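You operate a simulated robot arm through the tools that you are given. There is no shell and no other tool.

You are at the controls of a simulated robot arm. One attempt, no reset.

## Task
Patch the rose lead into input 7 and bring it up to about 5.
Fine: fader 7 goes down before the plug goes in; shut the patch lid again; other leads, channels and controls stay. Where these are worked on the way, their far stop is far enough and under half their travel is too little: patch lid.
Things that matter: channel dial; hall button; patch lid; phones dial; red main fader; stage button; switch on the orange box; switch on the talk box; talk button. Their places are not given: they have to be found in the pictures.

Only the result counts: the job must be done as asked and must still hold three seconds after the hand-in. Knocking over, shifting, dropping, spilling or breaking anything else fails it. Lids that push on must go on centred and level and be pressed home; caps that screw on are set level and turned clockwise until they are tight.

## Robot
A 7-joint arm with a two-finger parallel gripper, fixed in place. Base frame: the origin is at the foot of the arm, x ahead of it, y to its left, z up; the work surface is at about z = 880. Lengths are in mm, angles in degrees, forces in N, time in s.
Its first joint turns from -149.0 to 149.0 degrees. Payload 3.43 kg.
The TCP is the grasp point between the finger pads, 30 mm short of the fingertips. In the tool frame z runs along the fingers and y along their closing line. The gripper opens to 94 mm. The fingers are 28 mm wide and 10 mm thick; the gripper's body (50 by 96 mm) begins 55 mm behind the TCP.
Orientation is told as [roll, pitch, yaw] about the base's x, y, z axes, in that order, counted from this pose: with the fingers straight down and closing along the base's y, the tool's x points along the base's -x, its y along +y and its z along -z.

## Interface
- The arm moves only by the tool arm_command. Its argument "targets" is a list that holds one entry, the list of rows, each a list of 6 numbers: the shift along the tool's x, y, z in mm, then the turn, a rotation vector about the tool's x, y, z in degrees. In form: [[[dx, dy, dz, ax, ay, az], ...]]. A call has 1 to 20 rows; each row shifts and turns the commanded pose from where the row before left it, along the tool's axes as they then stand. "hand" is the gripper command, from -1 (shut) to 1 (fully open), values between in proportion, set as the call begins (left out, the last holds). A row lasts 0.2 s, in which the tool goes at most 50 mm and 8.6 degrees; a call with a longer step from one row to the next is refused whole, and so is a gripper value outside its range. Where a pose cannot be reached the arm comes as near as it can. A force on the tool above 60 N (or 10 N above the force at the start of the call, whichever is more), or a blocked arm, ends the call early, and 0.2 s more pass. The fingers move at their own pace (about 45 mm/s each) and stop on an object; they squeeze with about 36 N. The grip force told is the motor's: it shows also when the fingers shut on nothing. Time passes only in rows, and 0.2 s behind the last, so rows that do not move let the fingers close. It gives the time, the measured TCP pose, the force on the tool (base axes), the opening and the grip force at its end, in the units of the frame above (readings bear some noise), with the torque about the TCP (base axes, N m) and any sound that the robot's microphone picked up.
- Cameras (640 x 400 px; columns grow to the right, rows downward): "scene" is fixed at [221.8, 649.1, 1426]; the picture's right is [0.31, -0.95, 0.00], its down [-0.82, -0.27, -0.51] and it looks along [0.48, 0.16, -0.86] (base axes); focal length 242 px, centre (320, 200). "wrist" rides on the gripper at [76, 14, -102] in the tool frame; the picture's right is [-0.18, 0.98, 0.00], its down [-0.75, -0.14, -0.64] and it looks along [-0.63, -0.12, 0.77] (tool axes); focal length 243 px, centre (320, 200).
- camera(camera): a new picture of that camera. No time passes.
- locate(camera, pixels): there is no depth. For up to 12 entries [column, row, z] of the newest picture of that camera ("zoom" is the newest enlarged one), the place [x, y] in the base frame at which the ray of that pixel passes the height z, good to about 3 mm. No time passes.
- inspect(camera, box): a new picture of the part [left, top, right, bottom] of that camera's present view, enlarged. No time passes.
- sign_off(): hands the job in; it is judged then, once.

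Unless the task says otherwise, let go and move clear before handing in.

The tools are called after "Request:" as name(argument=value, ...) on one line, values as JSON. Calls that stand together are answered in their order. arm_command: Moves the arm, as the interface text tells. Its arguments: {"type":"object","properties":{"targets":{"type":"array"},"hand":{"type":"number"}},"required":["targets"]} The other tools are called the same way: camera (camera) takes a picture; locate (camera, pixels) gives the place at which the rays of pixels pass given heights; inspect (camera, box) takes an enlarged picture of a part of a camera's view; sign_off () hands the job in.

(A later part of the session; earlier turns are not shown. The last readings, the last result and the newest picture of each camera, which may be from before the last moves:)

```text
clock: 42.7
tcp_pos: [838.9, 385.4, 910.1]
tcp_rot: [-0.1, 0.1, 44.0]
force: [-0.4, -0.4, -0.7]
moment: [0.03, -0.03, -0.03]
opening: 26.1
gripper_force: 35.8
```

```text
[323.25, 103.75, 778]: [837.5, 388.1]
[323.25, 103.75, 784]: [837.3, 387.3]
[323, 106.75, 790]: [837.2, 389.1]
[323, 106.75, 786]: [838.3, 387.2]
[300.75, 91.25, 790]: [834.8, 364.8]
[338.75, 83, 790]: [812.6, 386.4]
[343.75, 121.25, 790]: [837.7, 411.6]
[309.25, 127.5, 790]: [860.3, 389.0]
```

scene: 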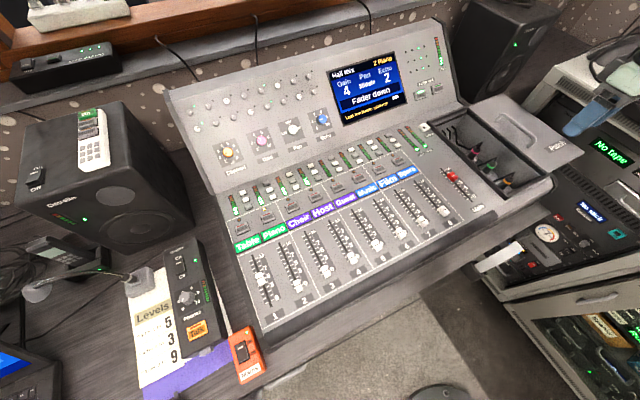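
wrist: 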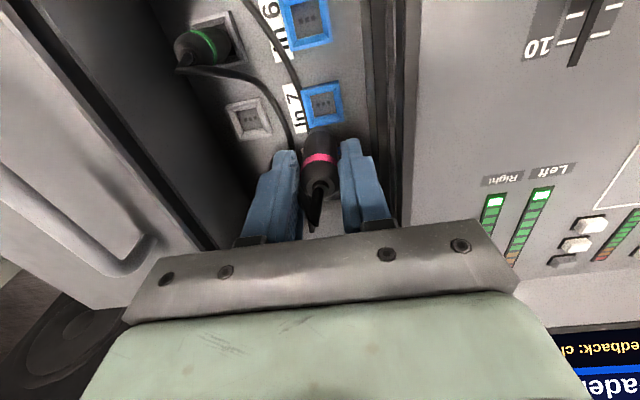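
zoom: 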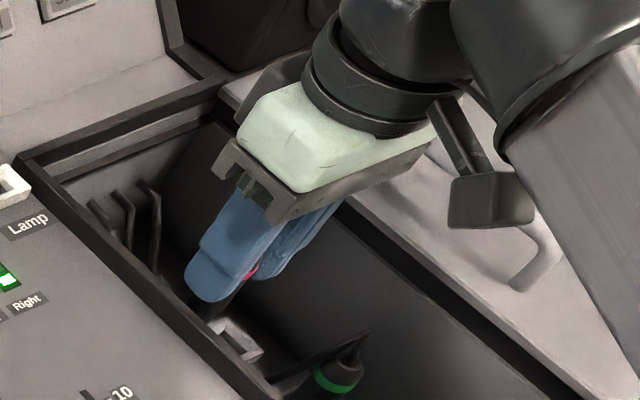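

This view suggests the socket centre is 2–3 mm further left than the plug axis. I'll zoom in to measure the plug's axis against the socket in the same picture.

Request:
inspect(camera="wrist", box=[272, 80, 368, 200])

```text
3.33 times, centred on (320, 140) of wrist
```

zoom: 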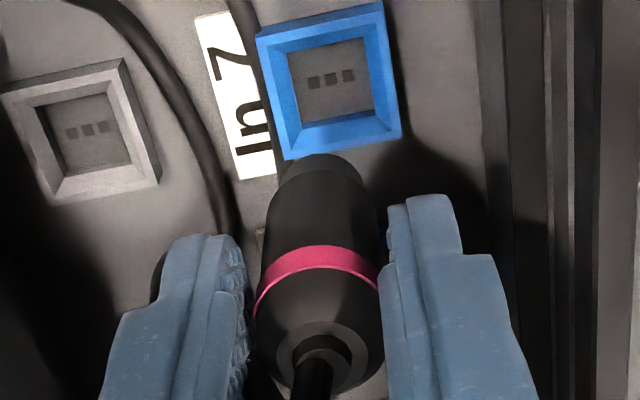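

Plug axis and nose line up at zoom x ≈ 320, while In 7's pins are at x ≈ 332, so the socket is about 3.3 mm to the left. I also need the left rim's position to be sure the gripper body clears it, so I'll locate those edges.

Request:
locate(camera="zoom", pixels=[[478, 200, 775], [505, 200, 880], [550, 200, 885], [550, 200, 895], [575, 200, 885], [575, 200, 895], [600, 200, 885], [600, 200, 895], [332, 78, 780], [88, 131, 780]])

Request:
inspect(camera="wrist", box=[352, 60, 448, 160])

```text
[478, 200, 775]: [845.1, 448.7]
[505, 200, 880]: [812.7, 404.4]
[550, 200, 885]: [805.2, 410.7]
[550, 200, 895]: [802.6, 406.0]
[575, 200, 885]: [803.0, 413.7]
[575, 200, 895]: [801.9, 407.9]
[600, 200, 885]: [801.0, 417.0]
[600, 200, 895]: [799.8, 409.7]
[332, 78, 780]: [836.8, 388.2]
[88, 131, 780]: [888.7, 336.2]
```

```text
4.00 times, centred on (400, 110) of wrist
```

zoom: 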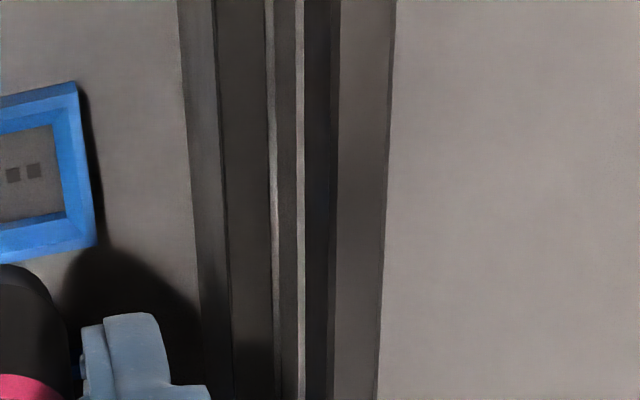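

In 7 measures about 2.8 mm left of the plug, so I'll shift by that and lower until the nose is just above the funnel.

Request:
arm_command(targets=[[[0, 2.8, 0, 0, 0, 0], [0, 0, 10, 0, 0, 0], [0, 0, 10, 0, 0, 0], [0, 0, 10, 0, 0, 0], [0, 0, 10, 0, 0, 0], [0, 0, 10, 0, 0, 0], [0, 0, 0, 0, 0, 0]]])

Request:
camera(camera="wrist")

Request:
inspect(camera="wrist", box=[256, 60, 384, 220])

```text
clock: 44.3
tcp_pos: [836.2, 388.6, 859.8]
tcp_rot: [-0.1, -0.1, 44.0]
force: [-0.6, -0.9, -0.5]
moment: [-0.02, 0.01, -0.01]
opening: 26.0
gripper_force: 36.1
```

```text
taken
```

wrist: 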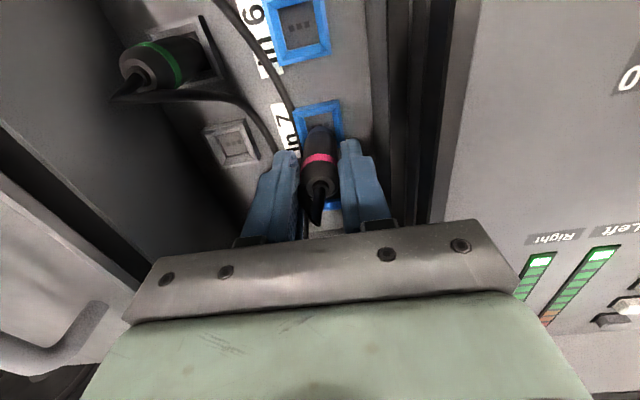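

```text
2.50 times, centred on (320, 140) of wrist
```

zoom: 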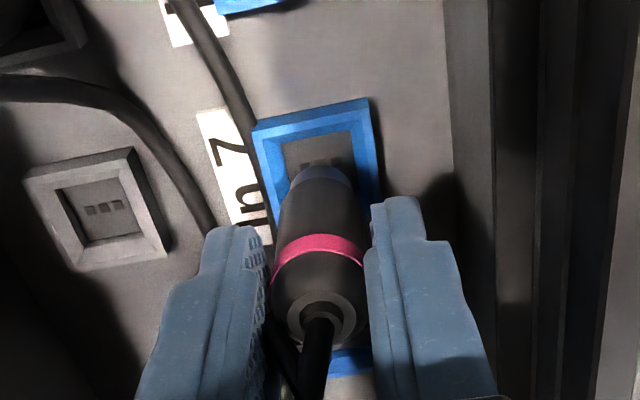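

The nose hangs right over the funnel of In 7 and no force shows. I'll lower in small steps.

Request:
arm_command(targets=[[[0, 0, 2, 0, 0, 0], [0, 0, 2, 0, 0, 0], [0, 0, 2, 0, 0, 0], [0, 0, 2, 0, 0, 0], [0, 0, 0, 0, 0, 0]]])

Request:
inspect(camera="wrist", box=[256, 60, 384, 220])

```text
clock: 45.5
tcp_pos: [836.4, 387.3, 852.0]
tcp_rot: [-0.1, -0.1, 43.9]
force: [0.2, 0.8, 0.3]
moment: [0.01, 0.01, 0.0]
opening: 26.1
gripper_force: 36.1
```

```text
2.50 times, centred on (320, 140) of wrist
```

zoom: 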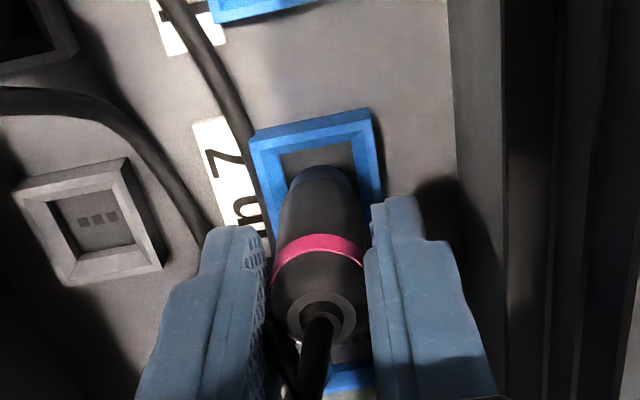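

The nose sits inside the blue frame with no force yet. I'll continue down 6 mm.

Request:
arm_command(targets=[[[0, 0, 2, 0, 0, 0], [0, 0, 2, 0, 0, 0], [0, 0, 2, 0, 0, 0], [0, 0, 0, 0, 0, 0]]])

Request:
inspect(camera="wrist", box=[256, 60, 384, 220])

```text
clock: 46.5
tcp_pos: [837.6, 386.9, 845.1]
tcp_rot: [-0.1, 0.0, 44.0]
force: [0.4, 1.0, -0.9]
moment: [0.0, 0.0, 0.05]
opening: 26.3
gripper_force: 36.1
```

```text
2.50 times, centred on (320, 140) of wrist
```

zoom: 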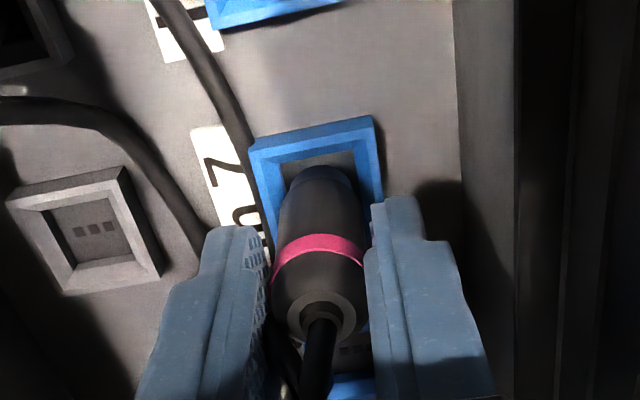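

The nose is inside the funnel and centred to about 1 mm, perhaps 1 mm short toward the back. I'll correct that and continue down in 1.5 mm steps.

Request:
arm_command(targets=[[[-1.0, 0, 0, 0, 0, 0], [0, 0, 1.5, 0, 0, 0], [0, 0, 1.5, 0, 0, 0], [0, 0, 0, 0, 0, 0]]])

Request:
inspect(camera="wrist", box=[256, 60, 384, 220])

```text
clock: 47.5
tcp_pos: [837.5, 388.0, 843.4]
tcp_rot: [-0.2, 0.2, 44.0]
force: [-0.4, 0.2, -1.3]
moment: [-0.01, 0.0, -0.06]
opening: 26.4
gripper_force: 35.7
```

```text
2.50 times, centred on (320, 140) of wrist
```

zoom: 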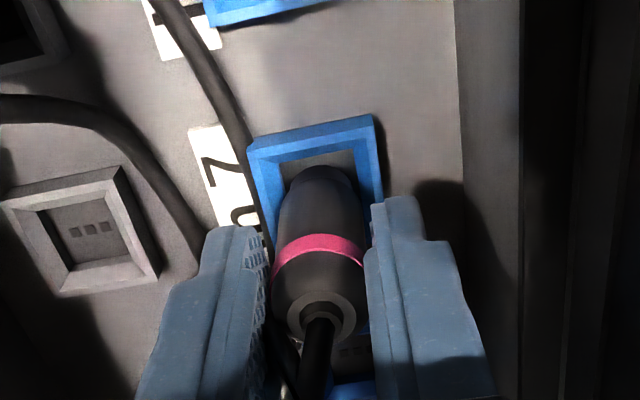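

Still no resistance at 843. I'll push on toward the parked grip height of about 839.

Request:
arm_command(targets=[[[0, 0, 1.5, 0, 0, 0], [0, 0, 1.5, 0, 0, 0], [0, 0, 0, 0, 0, 0]]])

Request:
inspect(camera="wrist", box=[256, 60, 384, 220])

```text
clock: 48.3
tcp_pos: [838.3, 386.7, 840.3]
tcp_rot: [-0.1, 0.1, 44.0]
force: [0.7, -0.5, -0.2]
moment: [0.0, 0.01, -0.01]
opening: 26.1
gripper_force: 36.1
```

```text
2.50 times, centred on (320, 140) of wrist
```

zoom: 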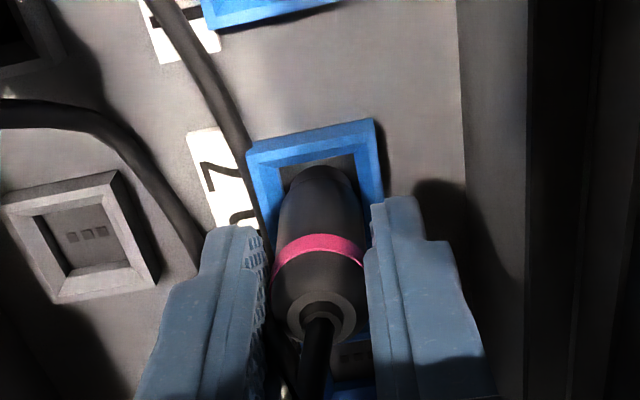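

At 840.3 the plug is nearly at parked depth with no side load. I'll press further until it bottoms.

Request:
arm_command(targets=[[[0, 0, 1, 0, 0, 0], [0, 0, 1, 0, 0, 0], [0, 0, 0, 0, 0, 0]]])

Request:
arm_command(targets=[[[0, 0, 1, 0, 0, 0], [0, 0, 0, 0, 0, 0]]])

Request:
inspect(camera="wrist", box=[256, 60, 384, 220])

```text
clock: 49.1
tcp_pos: [837.8, 387.4, 838.2]
tcp_rot: [-0.1, 0.1, 44.0]
force: [-0.7, 0.0, -0.1]
moment: [0.01, 0.02, 0.01]
opening: 26.3
gripper_force: 36.2
```

```text
clock: 49.7
tcp_pos: [838.3, 387.2, 839.2]
tcp_rot: [-0.1, 0.1, 43.9]
force: [1.4, -0.2, 3.9]
moment: [-0.05, 0.01, -0.01]
opening: 26.2
gripper_force: 36.5
```

```text
2.50 times, centred on (320, 140) of wrist
```

zoom: 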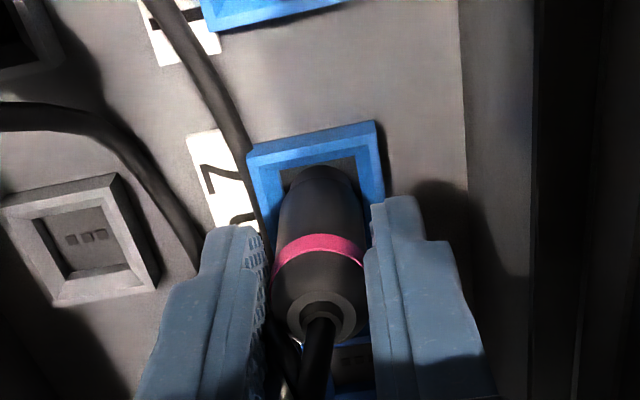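

Upward force has just begun (about 4 N), so the plug is touching bottom. I'll press a little more to seat it.

Request:
arm_command(targets=[[[0, 0, 0.7, 0, 0, 0], [0, 0, 0, 0, 0, 0]]])

Request:
arm_command(targets=[[[0, 0, 0.7, 0, 0, 0], [0, 0, 0, 0, 0, 0]]])

Request:
inspect(camera="wrist", box=[256, 60, 384, 220])

Request:
inspect(camera="scene", box=[320, 30, 460, 130])

```text
clock: 50.3
tcp_pos: [838.6, 386.8, 838.1]
tcp_rot: [-0.1, -0.1, 44.0]
force: [1.5, -2.3, 17.8]
moment: [-0.14, 0.1, 0.03]
opening: 26.1
gripper_force: 35.8
```

```text
clock: 50.9
tcp_pos: [837.9, 387.7, 838.2]
tcp_rot: [-0.1, -0.1, 44.0]
force: [8.4, -6.1, 40.1]
moment: [-0.16, 1.29, -0.02]
opening: 26.2
gripper_force: 36.4
```

```text
2.50 times, centred on (320, 140) of wrist
```

zoom: 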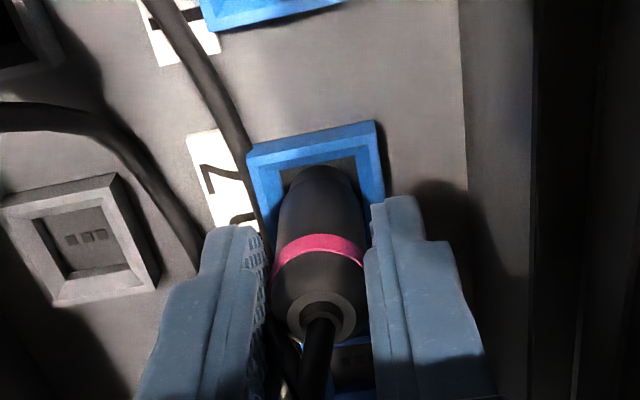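

```text
4.00 times, centred on (390, 80) of scene
```

zoom: 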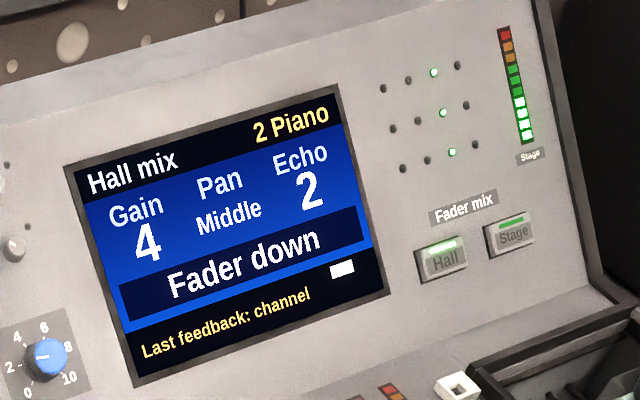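

Force rises steeply to 40 N at TCP z ≈ 838, which matches the parked depth, so the plug is bottomed in In 7. I'll relax the push, release and lift clear.

Request:
arm_command(targets=[[[0, 0, -1.2, 0, 0, 0], [0, 0, 0, 0, 0, 0]]])

Request:
arm_command(targets=[[[0, 0, 0, 0, 0, 0], [0, 0, 0, 0, 0, 0], [0, 0, 0, 0, 0, 0]]], hand=-0.21)

Request:
inspect(camera="wrist", box=[256, 60, 384, 220])

```text
clock: 51.5
tcp_pos: [838.7, 388.1, 838.5]
tcp_rot: [-0.1, -0.2, 43.9]
force: [12.2, -5.8, 39.8]
moment: [0.26, 1.11, -0.03]
opening: 26.1
gripper_force: 36.3
```

```text
clock: 52.3
tcp_pos: [837.1, 387.8, 837.9]
tcp_rot: [-0.1, 0.0, 44.0]
force: [15.7, -6.6, 43.6]
moment: [0.97, 3.05, 0.01]
opening: 36.9
gripper_force: 0.1
```

```text
2.50 times, centred on (320, 140) of wrist
```

zoom: 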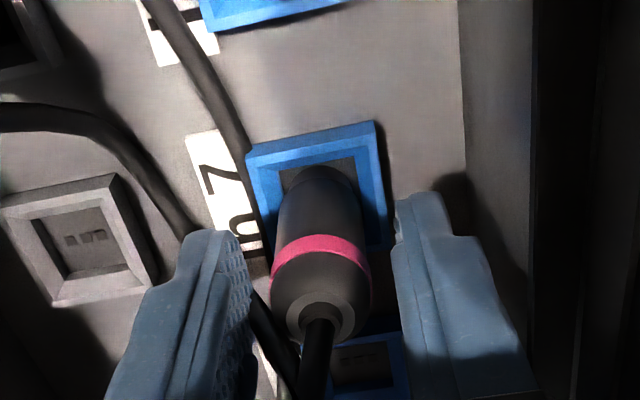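

After opening there is still about 44 N with a moment pointing at the gripper body's left-front corner, so the body is resting on the box frame. I'll lift straight off it now.

Request:
arm_command(targets=[[[0, 0, -3, 0, 0, 0], [0, 0, -6, 0, 0, 0], [0, 0, -10, 0, 0, 0], [0, 0, -20, 0, 0, 0], [0, 0, -30, 0, 0, 0], [0, 0, -40, 0, 0, 0], [0, 0, 0, 0, 0, 0]]])

Request:
camera(camera="wrist")

Request:
inspect(camera="wrist", box=[240, 0, 400, 200])

Request:
inspect(camera="scene", box=[430, 100, 558, 200])

```text
clock: 53.9
tcp_pos: [837.3, 387.6, 947.2]
tcp_rot: [-0.1, 0.0, 44.0]
force: [1.0, -0.1, -0.2]
moment: [-0.01, -0.07, -0.01]
opening: 37.2
gripper_force: 0.0
```

```text
taken
```

wrist: 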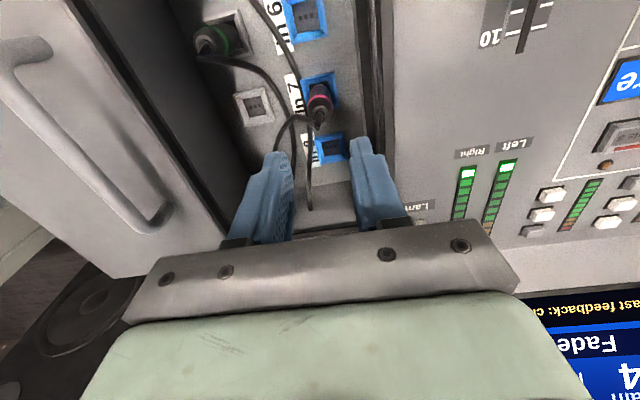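

```text
2.00 times, centred on (320, 100) of wrist
```

zoom: 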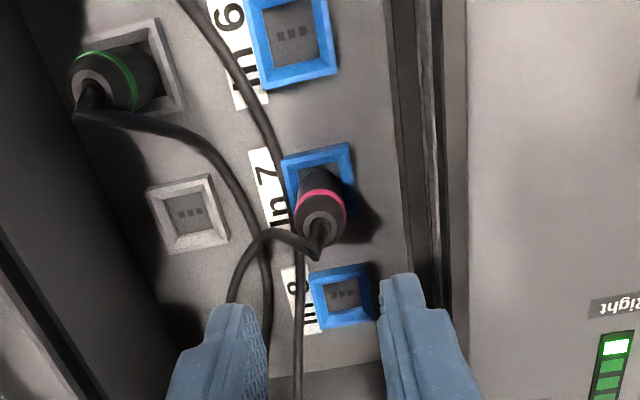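

```text
4.00 times, centred on (494, 150) of scene
```

zoom: 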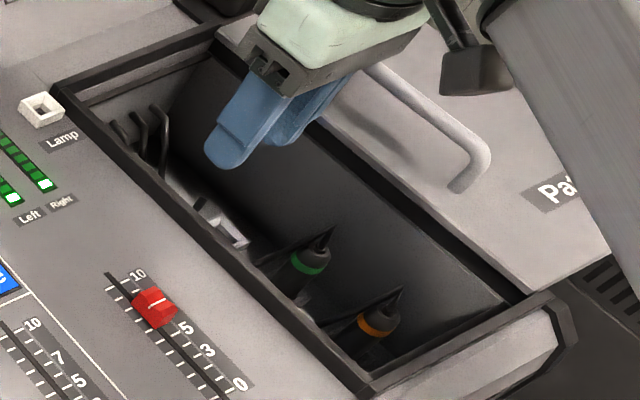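

The rose plug stands in In 7. I'll zoom in to judge its seating and uprightness against the green plug.

Request:
inspect(camera="wrist", box=[290, 60, 354, 140])

Request:
inspect(camera="wrist", box=[180, 0, 276, 80])

```text
5.00 times, centred on (322, 100) of wrist
```

zoom: 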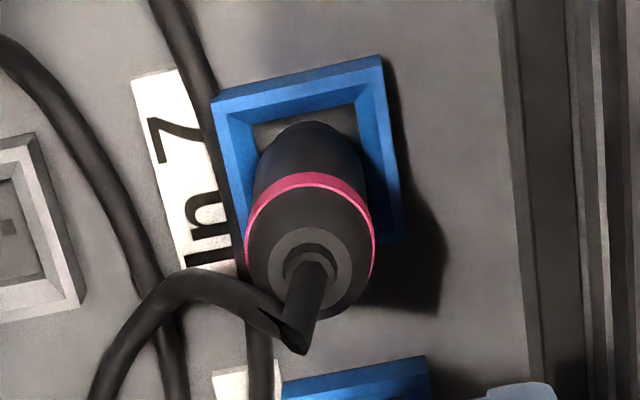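

```text
5.00 times, centred on (228, 40) of wrist
```

zoom: 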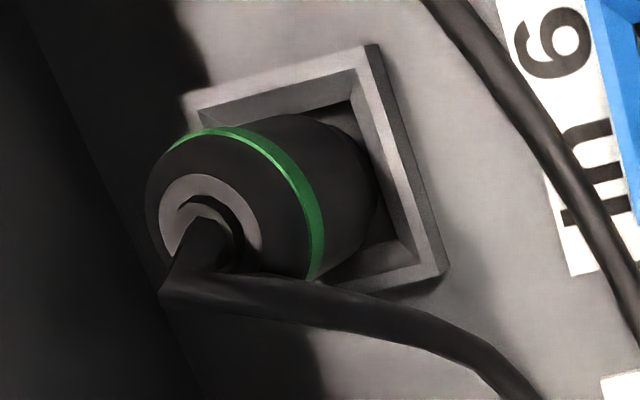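

The seating looks close to the green plug's. I'll zoom in more tightly on the rose plug to check tilt and depth.

Request:
inspect(camera="wrist", box=[300, 70, 340, 130])

```text
6.67 times, centred on (320, 100) of wrist
```

zoom: 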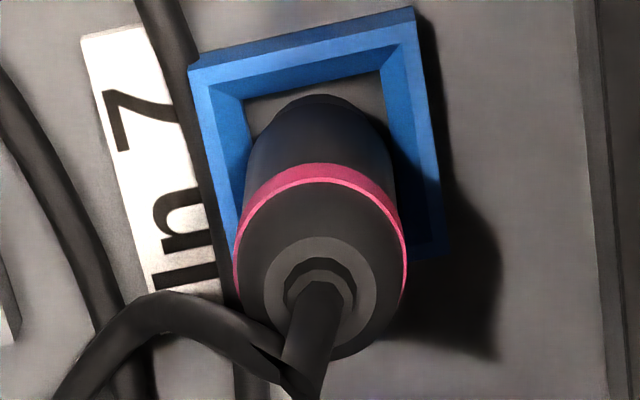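

Scaled against the earlier parked view, the plug's ring and collar sit within about 1 mm of parked depth and upright. I'll raise the hand further and look at the desk's meters and screen for any sign that input 7 is live.

Request:
arm_command(targets=[[[0, -10, -40, 0, 0, 0], [0, -20, -40, 0, 0, 0], [0, -20, -20, 0, 0, 0], [0, 0, 0, 0, 0, 0]]])

Request:
camera(camera="scene")

Request:
inspect(camera="scene", box=[336, 120, 464, 200])

Request:
inspect(camera="scene", box=[430, 100, 558, 180])

Request:
inspect(camera="scene", box=[170, 60, 350, 160])

```text
clock: 54.9
tcp_pos: [872.4, 350.2, 1045.8]
tcp_rot: [-0.1, 0.0, 43.9]
force: [0.3, -0.1, 0.4]
moment: [0.01, 0.03, -0.02]
opening: 36.9
gripper_force: 0.1
```

```text
taken
```

scene: 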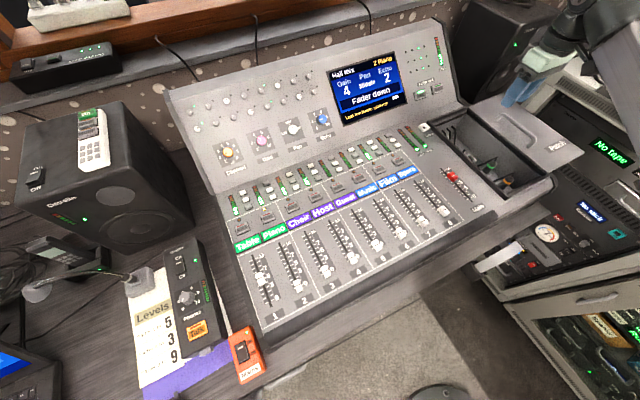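

```text
5.00 times, centred on (400, 160) of scene
```

zoom: 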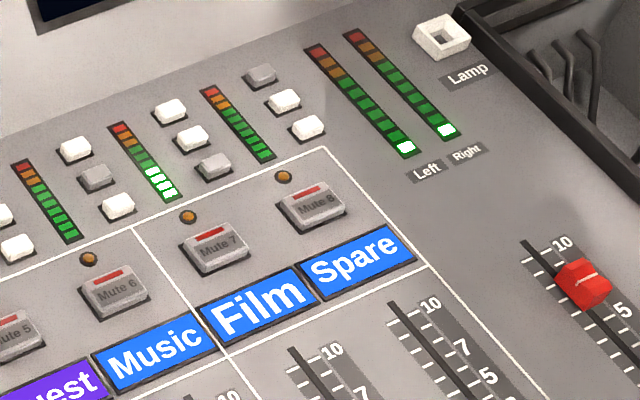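

```text
5.00 times, centred on (494, 140) of scene
```

zoom: 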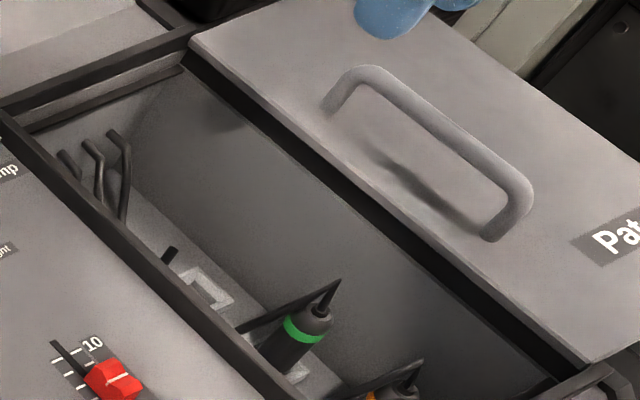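

```text
3.56 times, centred on (260, 110) of scene
```

zoom: 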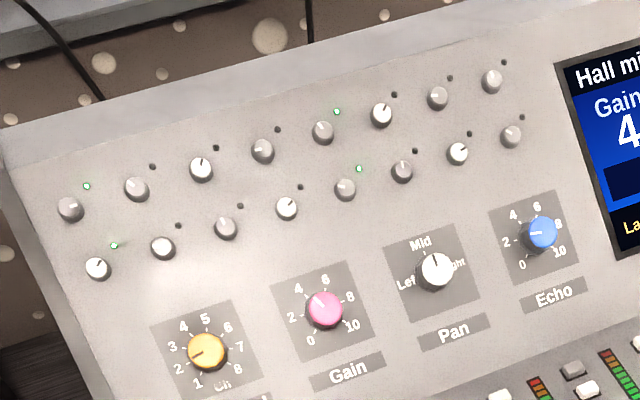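

Channel 7's meter (zoom (145,160), above Mute 7) is now lit with green segments, so the rose lead is live in input 7. Next I'll go back above the lid handle.

Request:
arm_command(targets=[[[17.6, -30.4, 0, 0, 0, 0], [17.6, -30.4, 0, 0, 0, 0], [17.6, -30.5, 0, 0, 0, 0], [0, 0, 20, 0, 0, 0], [0, 0, 0, 0, 0, 0]]], hand=0.1)

Request:
camera(camera="wrist")

Request:
inspect(camera="wrist", box=[220, 40, 420, 240])

```text
clock: 56.1
tcp_pos: [897.7, 248.6, 1026.7]
tcp_rot: [-0.1, 0.0, 44.1]
force: [-0.4, -0.7, 0.3]
moment: [-0.02, -0.03, -0.01]
opening: 51.7
gripper_force: 0.0
```

```text
taken
```

wrist: 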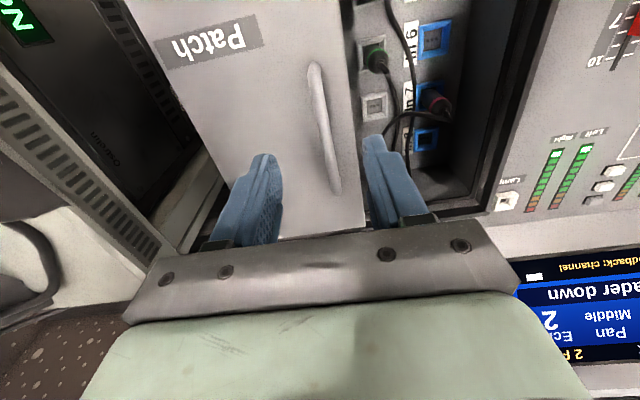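

```text
2.00 times, centred on (320, 140) of wrist
```

zoom: 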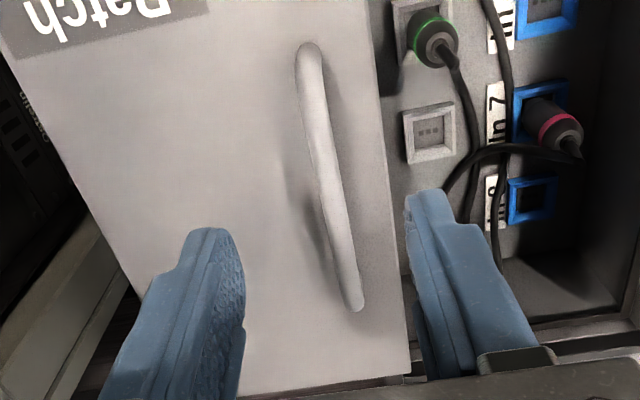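

The bar lies between the open fingers as before. I'll descend to 938, as in the first grip, and close on it.

Request:
arm_command(targets=[[[0, 0, 35, 0, 0, 0], [0, 0, 30, 0, 0, 0], [0, 0, 15, 0, 0, 0], [0, 0, 8, 0, 0, 0], [0, 0, 0, 0, 0, 0]]])

Request:
inspect(camera="scene", box=[456, 90, 584, 170])

Request:
inspect(camera="wrist", box=[220, 60, 420, 240])

```text
clock: 57.3
tcp_pos: [898.1, 249.9, 939.3]
tcp_rot: [-0.1, -0.1, 44.0]
force: [0.6, 0.2, 0.4]
moment: [-0.02, -0.03, 0.0]
opening: 51.6
gripper_force: 0.1
```

```text
5.00 times, centred on (520, 130) of scene
```

zoom: 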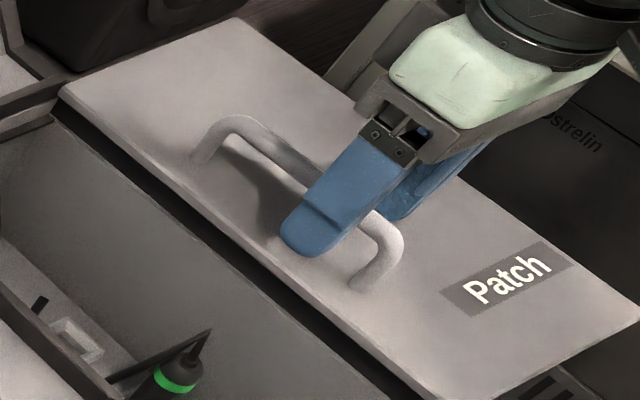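

```text
2.22 times, centred on (320, 150) of wrist
```

zoom: 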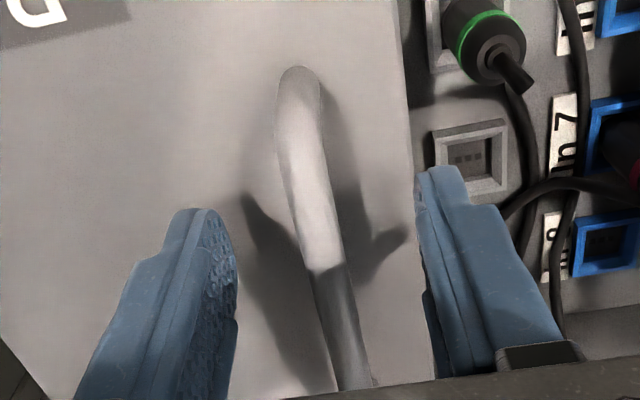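

Fingers straddle the bar cleanly at z ≈ 939. I'll close, then slide the lid left toward shut.

Request:
arm_command(targets=[[[0, 0, 0, 0, 0, 0], [0, 0, 0, 0, 0, 0], [0, 0, 0, 0, 0, 0], [0, 0, 0, 0, 0, 0]]], hand=-1)

Request:
arm_command(targets=[[[0, 4, 0, 0, 0, 0], [0, 8, 0, 0, 0, 0], [0, 8, 0, 0, 0, 0], [0, 8, 0, 0, 0, 0], [0, 8, 0, 0, 0, 0], [0, 0, 0, 0, 0, 0]]])

Request:
inspect(camera="scene", box=[430, 80, 590, 180])

Request:
camera(camera="wrist")

```text
clock: 58.3
tcp_pos: [898.0, 249.4, 938.9]
tcp_rot: [0.0, 0.0, 44.2]
force: [-3.6, 3.4, -0.8]
moment: [0.06, 0.03, 1.19]
opening: 10.8
gripper_force: 43.1
```

```text
clock: 59.7
tcp_pos: [873.4, 275.1, 938.5]
tcp_rot: [0.0, 0.0, 44.0]
force: [-3.5, -4.0, -0.6]
moment: [0.29, -0.17, 1.27]
opening: 10.7
gripper_force: 43.6
```

```text
4.00 times, centred on (510, 130) of scene
```

zoom: 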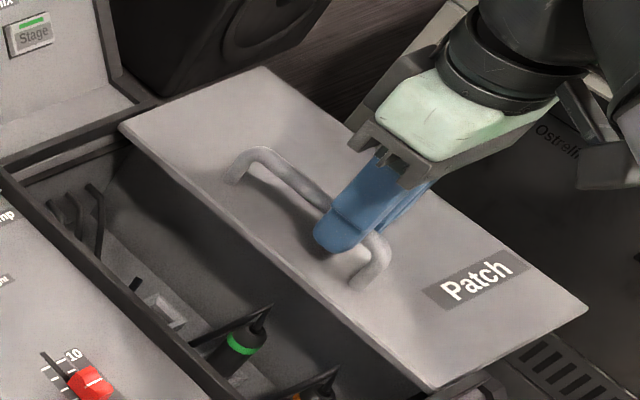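

```text
taken
```

wrist: 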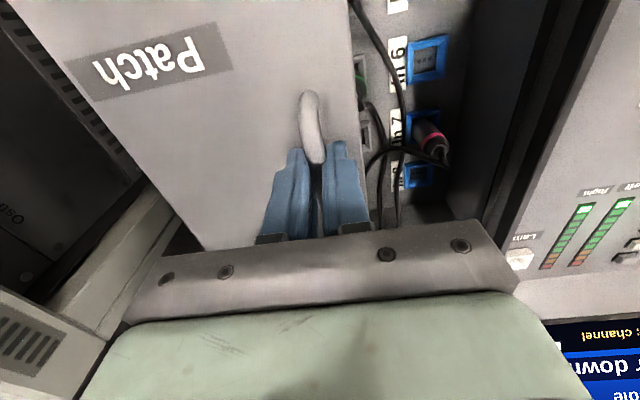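

The lid slides back smoothly with low force. I'll bring it about 100 mm further.

Request:
arm_command(targets=[[[0.3, 10, 0, 0, 0, 0], [0.2, 10, 0, 0, 0, 0], [0.2, 10, 0, 0, 0, 0], [0.2, 10, 0, 0, 0, 0], [0.2, 10, 0, 0, 0, 0], [0.2, 10, 0, 0, 0, 0], [0.2, 10, 0, 0, 0, 0], [0.2, 10, 0, 0, 0, 0], [0.2, 10, 0, 0, 0, 0], [0, 0, 0, 0, 0, 0]]])

Request:
inspect(camera="scene", box=[430, 80, 590, 180])

Request:
camera(camera="wrist")

```text
clock: 61.9
tcp_pos: [807.8, 338.9, 938.9]
tcp_rot: [-0.1, -0.1, 44.0]
force: [-3.3, -3.4, 10.9]
moment: [-0.52, 0.49, 1.25]
opening: 10.9
gripper_force: 44.7
```

```text
4.00 times, centred on (510, 130) of scene
```

zoom: 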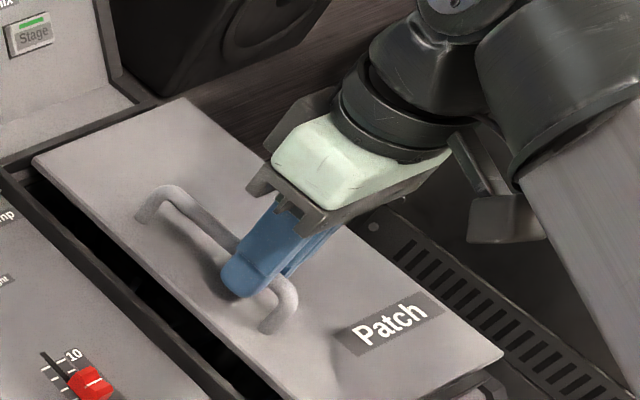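

```text
taken
```

wrist: 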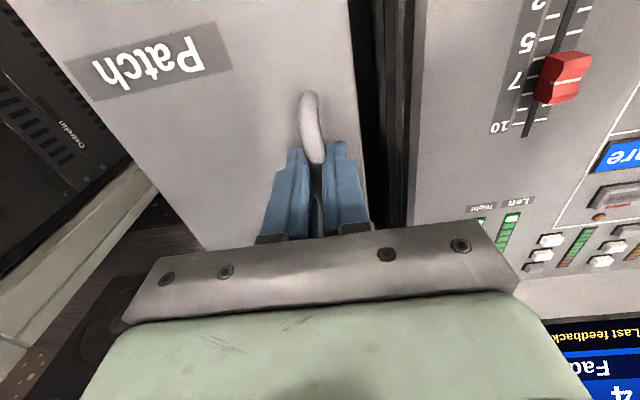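

About 28 mm remains, with a dark gap still at the lid's left edge. I'll slide the rest in smaller steps up to the stop.

Request:
arm_command(targets=[[[0, 6, -0.3, 0, 0, 0], [0, 6, 0, 0, 0, 0], [0, 5, 0, 0, 0, 0], [0, 4, 0, 0, 0, 0], [0, 3, 0, 0, 0, 0], [0, 0, 0, 0, 0, 0]]])

Request:
inspect(camera="wrist", box=[260, 40, 460, 240])

```text
clock: 63.3
tcp_pos: [790.8, 355.8, 939.1]
tcp_rot: [-0.2, 0.0, 44.0]
force: [-4.6, -4.9, 13.4]
moment: [0.15, -0.1, 1.24]
opening: 10.7
gripper_force: 44.5
```

```text
2.00 times, centred on (360, 140) of wrist
```

zoom: 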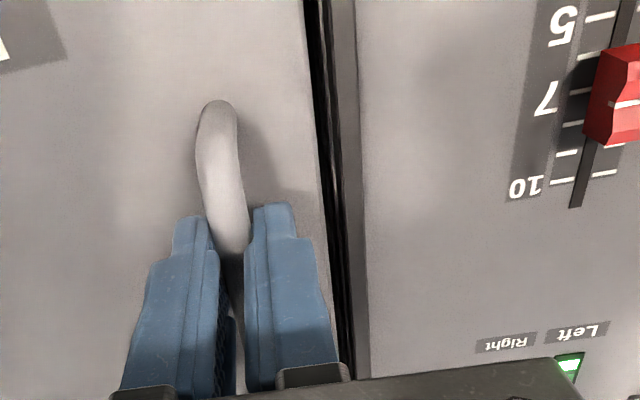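

The gap at the left edge is down to a few millimetres. I'll push the last bit to the closing stop.

Request:
arm_command(targets=[[[0, 2, -0.3, 0, 0, 0], [0, 2, 0, 0, 0, 0], [0, 1, 0, 0, 0, 0], [0, 1, 0, 0, 0, 0], [0, 0, 0, 0, 0, 0]]])

Request:
inspect(camera="wrist", box=[260, 40, 460, 240])

```text
clock: 64.5
tcp_pos: [788.0, 360.5, 939.5]
tcp_rot: [-0.1, 0.1, 44.1]
force: [-2.4, -10.9, -0.8]
moment: [0.0, -0.08, 1.24]
opening: 10.5
gripper_force: 44.3
```

```text
2.00 times, centred on (360, 140) of wrist
```

zoom: 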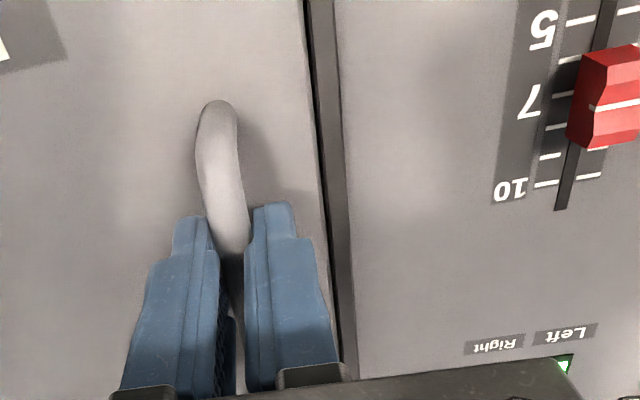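

The gap is now a thin dark line as in the original closed state. I'll press 1.5 mm more to confirm the stop.

Request:
arm_command(targets=[[[0, 1, 0, 0, 0, 0], [0, 0.7, 0, 0, 0, 0], [0, 0, 0, 0, 0, 0]]])

Request:
inspect(camera="wrist", box=[260, 40, 460, 240])

```text
clock: 65.3
tcp_pos: [787.7, 359.9, 938.8]
tcp_rot: [-0.2, 0.0, 43.8]
force: [8.0, -23.1, -4.4]
moment: [-0.19, -0.21, 1.24]
opening: 10.4
gripper_force: 45.2
```

```text
2.00 times, centred on (360, 140) of wrist
```

zoom: 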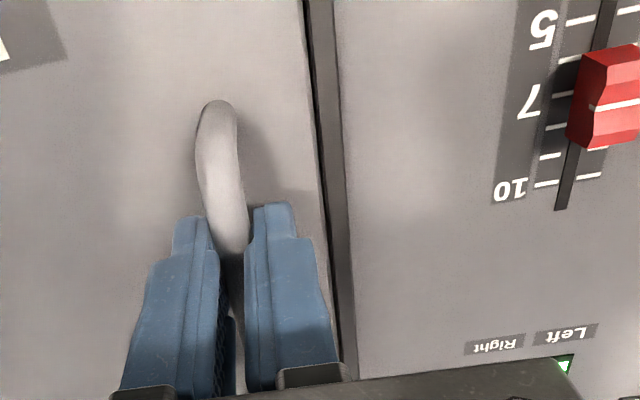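

The resisting force rose to about 22 N without movement, so the lid is shut against its stop. I'll release the handle and lift.

Request:
arm_command(targets=[[[0, 0, 0, 0, 0, 0], [0, 0, 0, 0, 0, 0], [0, 0, 0, 0, 0, 0], [0, 0, -20, 0, 0, 0], [0, 0, -40, 0, 0, 0], [0, 0, -40, 0, 0, 0], [0, 0, 0, 0, 0, 0]]], hand=0.1)

Request:
inspect(camera="scene", box=[420, 90, 580, 210])

Request:
camera(camera="wrist")

```text
clock: 66.9
tcp_pos: [786.1, 361.6, 1039.9]
tcp_rot: [-0.1, 0.0, 44.0]
force: [-0.1, 0.2, -0.9]
moment: [-0.01, 0.01, -0.05]
opening: 51.5
gripper_force: 0.1
```

```text
3.33 times, centred on (500, 150) of scene
```

zoom: 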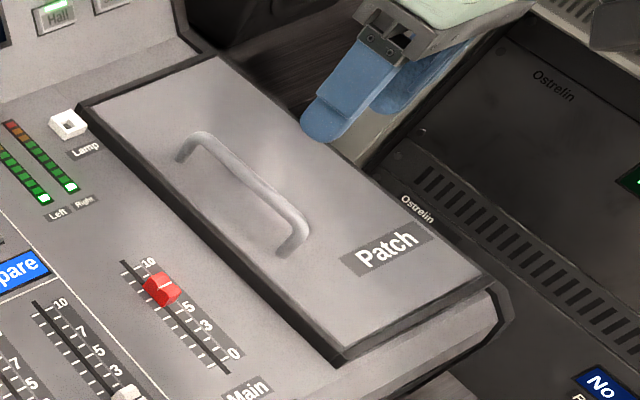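

```text
taken
```

wrist: 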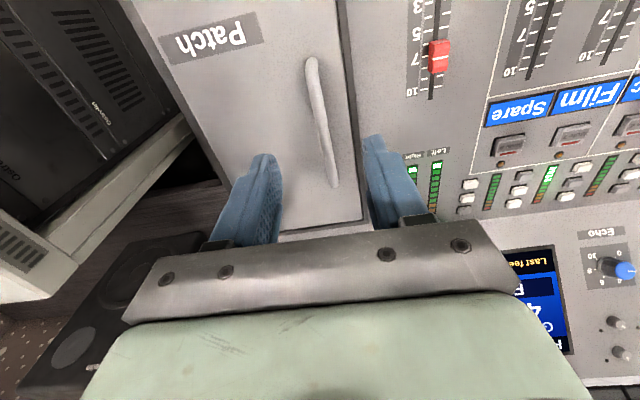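

The lid is shut and the desk looks as before, with channel 7's meter still lit. I'll move above fader 7's knob at its bottom position.

Request:
arm_command(targets=[[[12.9, 38.3, 0, 0, 0, 0], [12.9, 38.3, 0, 0, 0, 0], [12.9, 38.3, 0, 0, 0, 0], [12.9, 38.3, 0, 0, 0, 0], [12.9, 38.3, 0, 0, 0, 0], [12.9, 38.3, 0, 0, 0, 0], [13, 38.5, 0, 0, 0, 0], [0, 0, 0, 0, 0, 0]]])

Request:
inspect(camera="wrist", box=[240, 40, 400, 180])

Request:
camera(camera="scene")

```text
clock: 68.7
tcp_pos: [533.6, 491.9, 1037.1]
tcp_rot: [-0.1, -0.1, 44.0]
force: [0.8, -1.0, 0.4]
moment: [0.01, 0.02, 0.01]
opening: 51.5
gripper_force: 0.0
```

```text
2.86 times, centred on (320, 110) of wrist
```

zoom: 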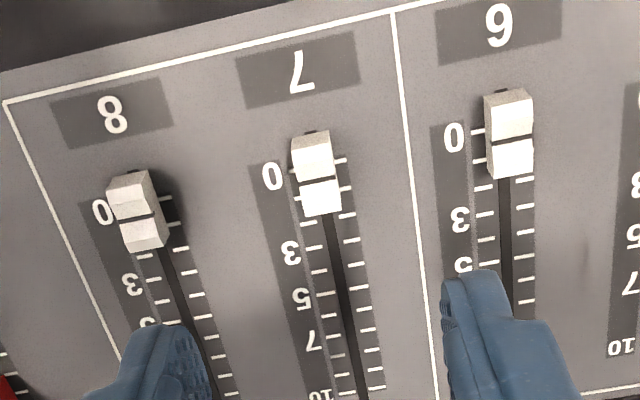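

```text
taken
```

scene: 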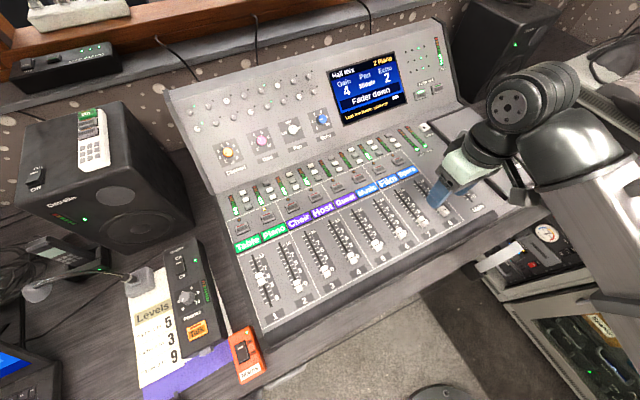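

Knob 7 is at its bottom stop, with its index line at zoom (320,180). I'll locate it along with the scale ticks to plan the move to 5.

Request:
inspect(camera="wrist", box=[280, 70, 360, 170])

```text
4.00 times, centred on (320, 120) of wrist
```

zoom: 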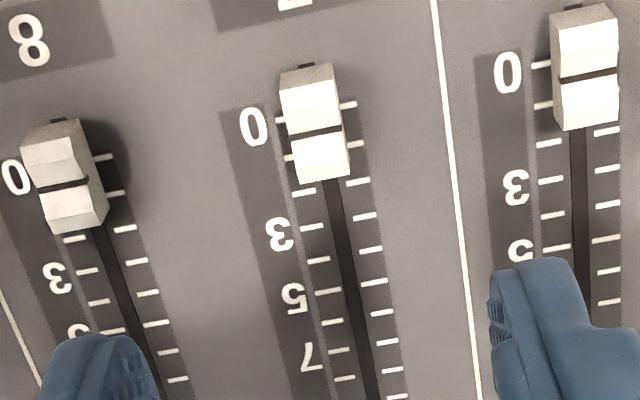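

I'll locate the 0 tick (316,112), the 5 tick (350,286) and the knob's index line (316,131).

Request:
locate(camera="zoom", pixels=[[316, 112, 881], [316, 112, 884], [350, 286, 883], [350, 286, 886], [316, 131, 895], [316, 131, 898], [338, 221, 882], [328, 170, 882]])

```text
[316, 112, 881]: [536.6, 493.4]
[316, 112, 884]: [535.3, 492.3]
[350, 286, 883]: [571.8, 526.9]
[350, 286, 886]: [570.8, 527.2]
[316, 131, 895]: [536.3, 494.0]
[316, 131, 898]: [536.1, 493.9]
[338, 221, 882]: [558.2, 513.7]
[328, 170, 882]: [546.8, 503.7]
```

The knob's index agrees with the 0 tick at about (536,494), and 5 is about 50 mm up the slot at (571.5,527). I'll align and lower around the knob.

Request:
arm_command(targets=[[[-2, 0, 30, 0, 0, 0], [0, 0, 35, 0, 0, 0], [0, 0, 25, 0, 0, 0], [0, 0, 16, 0, 0, 0], [0, 0, 10, 0, 0, 0], [0, 0, 3, 0, 0, 0], [0, 0, 0, 0, 0, 0]]])

Request:
inspect(camera="wrist", box=[220, 60, 420, 220])

```text
clock: 70.3
tcp_pos: [535.2, 492.3, 919.8]
tcp_rot: [-0.1, 0.0, 44.0]
force: [-0.7, -0.1, 0.0]
moment: [0.01, 0.01, 0.0]
opening: 51.7
gripper_force: 0.0
```

```text
2.50 times, centred on (320, 140) of wrist
```

zoom: 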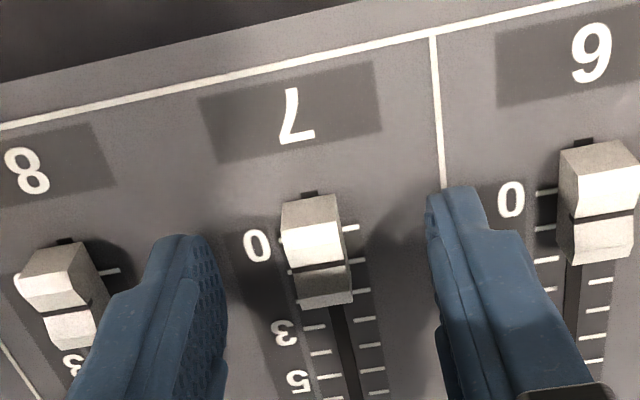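

The fingers straddle the knob. I'll go 3 mm lower for a better hold and close.

Request:
arm_command(targets=[[[0, 0, 3, 0, 0, 0], [0, 0, 0, 0, 0, 0]]])

Request:
arm_command(targets=[[[0, 0, 0, 0, 0, 0], [0, 0, 0, 0, 0, 0], [0, 0, 0, 0, 0, 0], [0, 0, 0, 0, 0, 0]]], hand=-1)

Request:
inspect(camera="wrist", box=[220, 60, 420, 220])

```text
clock: 70.9
tcp_pos: [536.6, 492.1, 915.8]
tcp_rot: [-0.2, 0.0, 44.0]
force: [0.9, 0.1, 0.2]
moment: [-0.04, -0.02, 0.03]
opening: 51.5
gripper_force: 0.0
```

```text
clock: 71.9
tcp_pos: [535.9, 491.8, 916.1]
tcp_rot: [0.0, 0.0, 44.2]
force: [3.9, -3.3, 0.6]
moment: [-0.07, -0.08, 0.73]
opening: 12.5
gripper_force: 44.2
```

```text
2.50 times, centred on (320, 140) of wrist
```

zoom: 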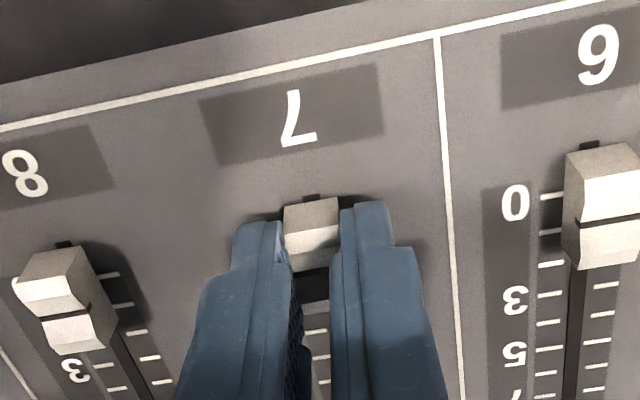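

The knob is held at 12.5 mm. I'll slide it up the slot 50 mm, rising slightly with the panel slope.

Request:
arm_command(targets=[[[-5, 0, -0.15, 0, 0, 0], [-5, 0, -0.15, 0, 0, 0], [-5, 0, -0.15, 0, 0, 0], [-5, 0, -0.15, 0, 0, 0], [-5, 0, -0.15, 0, 0, 0], [-5, 0, -0.15, 0, 0, 0], [-5, 0, -0.15, 0, 0, 0], [-5, 0, -0.15, 0, 0, 0], [-5, 0, -0.15, 0, 0, 0], [-5, 0, -0.15, 0, 0, 0], [0, 0, 0, 0, 0, 0]]])

Request:
inspect(camera="wrist", box=[220, 60, 420, 220])

```text
clock: 74.3
tcp_pos: [572.4, 530.3, 916.3]
tcp_rot: [0.0, 0.1, 44.1]
force: [-8.6, 8.5, -36.9]
moment: [0.22, 0.2, 0.77]
opening: 12.3
gripper_force: 45.0
```

```text
2.50 times, centred on (320, 140) of wrist
```

zoom: 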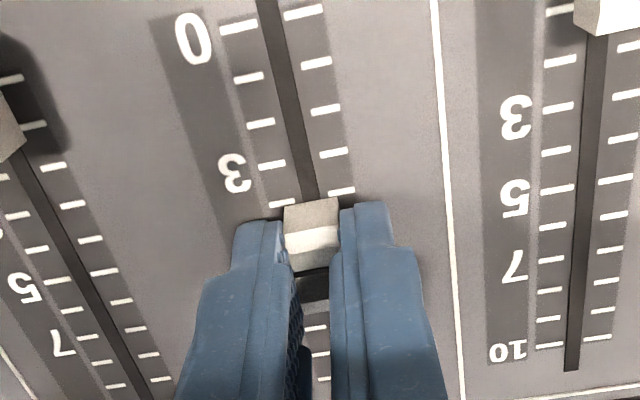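

The slide ended near the 5 mark with little force along the slot. I'll ease the vertical load, open and lift to read the scale.

Request:
arm_command(targets=[[[0, 0, 1.0, 0, 0, 0], [0, 0, 0, 0, 0, 0]]])

Request:
arm_command(targets=[[[0, 0, 0, 0, 0, 0], [0, 0, 0, 0, 0, 0], [0, 0, 0, 0, 0, 0], [0, 0, -15, 0, 0, 0], [0, 0, -30, 0, 0, 0], [0, 0, -40, 0, 0, 0], [0, 0, 0, 0, 0, 0]]], hand=0.1)

Request:
inspect(camera="wrist", box=[280, 60, 360, 160])

Request:
inspect(camera="scene", box=[360, 160, 488, 240])

```text
clock: 74.9
tcp_pos: [572.0, 528.1, 916.8]
tcp_rot: [0.0, 0.0, 44.1]
force: [-9.8, 9.8, -29.5]
moment: [-0.15, 0.55, 0.77]
opening: 12.2
gripper_force: 45.6
```

```text
clock: 76.5
tcp_pos: [571.6, 528.4, 1001.2]
tcp_rot: [-0.1, 0.0, 44.0]
force: [-0.4, 0.2, 0.4]
moment: [0.02, -0.02, 0.01]
opening: 51.7
gripper_force: 0.0
```

```text
4.00 times, centred on (320, 110) of wrist
```

zoom: 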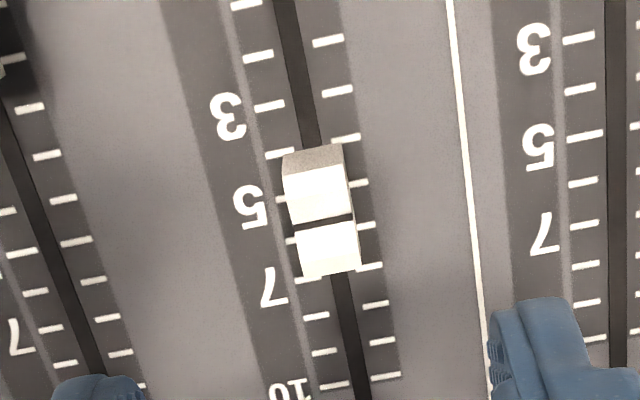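

```text
5.00 times, centred on (424, 200) of scene
```

zoom: 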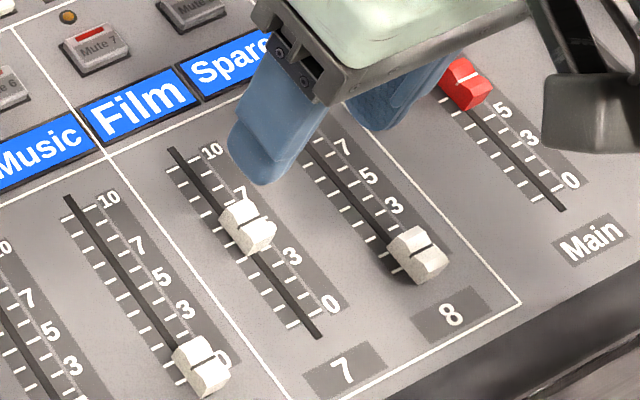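

The knob's index is at zoom (325,220) in this view, and the 5 tick crosses the slot near (320,191). I'll locate both at their own heights to check.

Request:
inspect(camera="wrist", box=[280, 60, 360, 160])

Request:
locate(camera="zoom", pixels=[[325, 220, 895], [325, 220, 897], [325, 220, 899], [320, 191, 882], [320, 191, 884], [320, 191, 886], [315, 144, 884], [326, 232, 884]])

```text
4.00 times, centred on (320, 110) of wrist
```

zoom: 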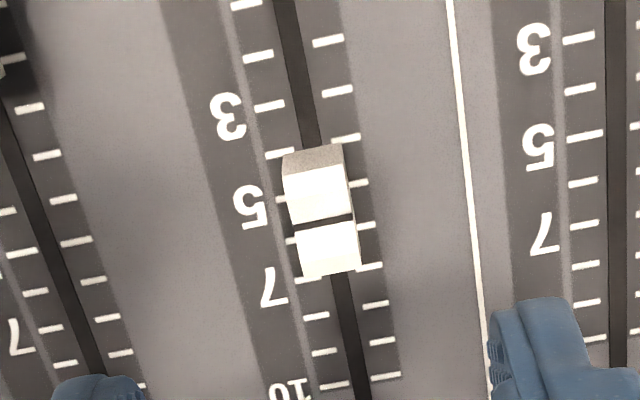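

```text
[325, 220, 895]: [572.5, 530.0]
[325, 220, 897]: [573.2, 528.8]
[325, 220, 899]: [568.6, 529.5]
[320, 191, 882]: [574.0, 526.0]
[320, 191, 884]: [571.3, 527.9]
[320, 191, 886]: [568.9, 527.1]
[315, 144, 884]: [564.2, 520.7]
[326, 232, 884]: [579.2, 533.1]
```

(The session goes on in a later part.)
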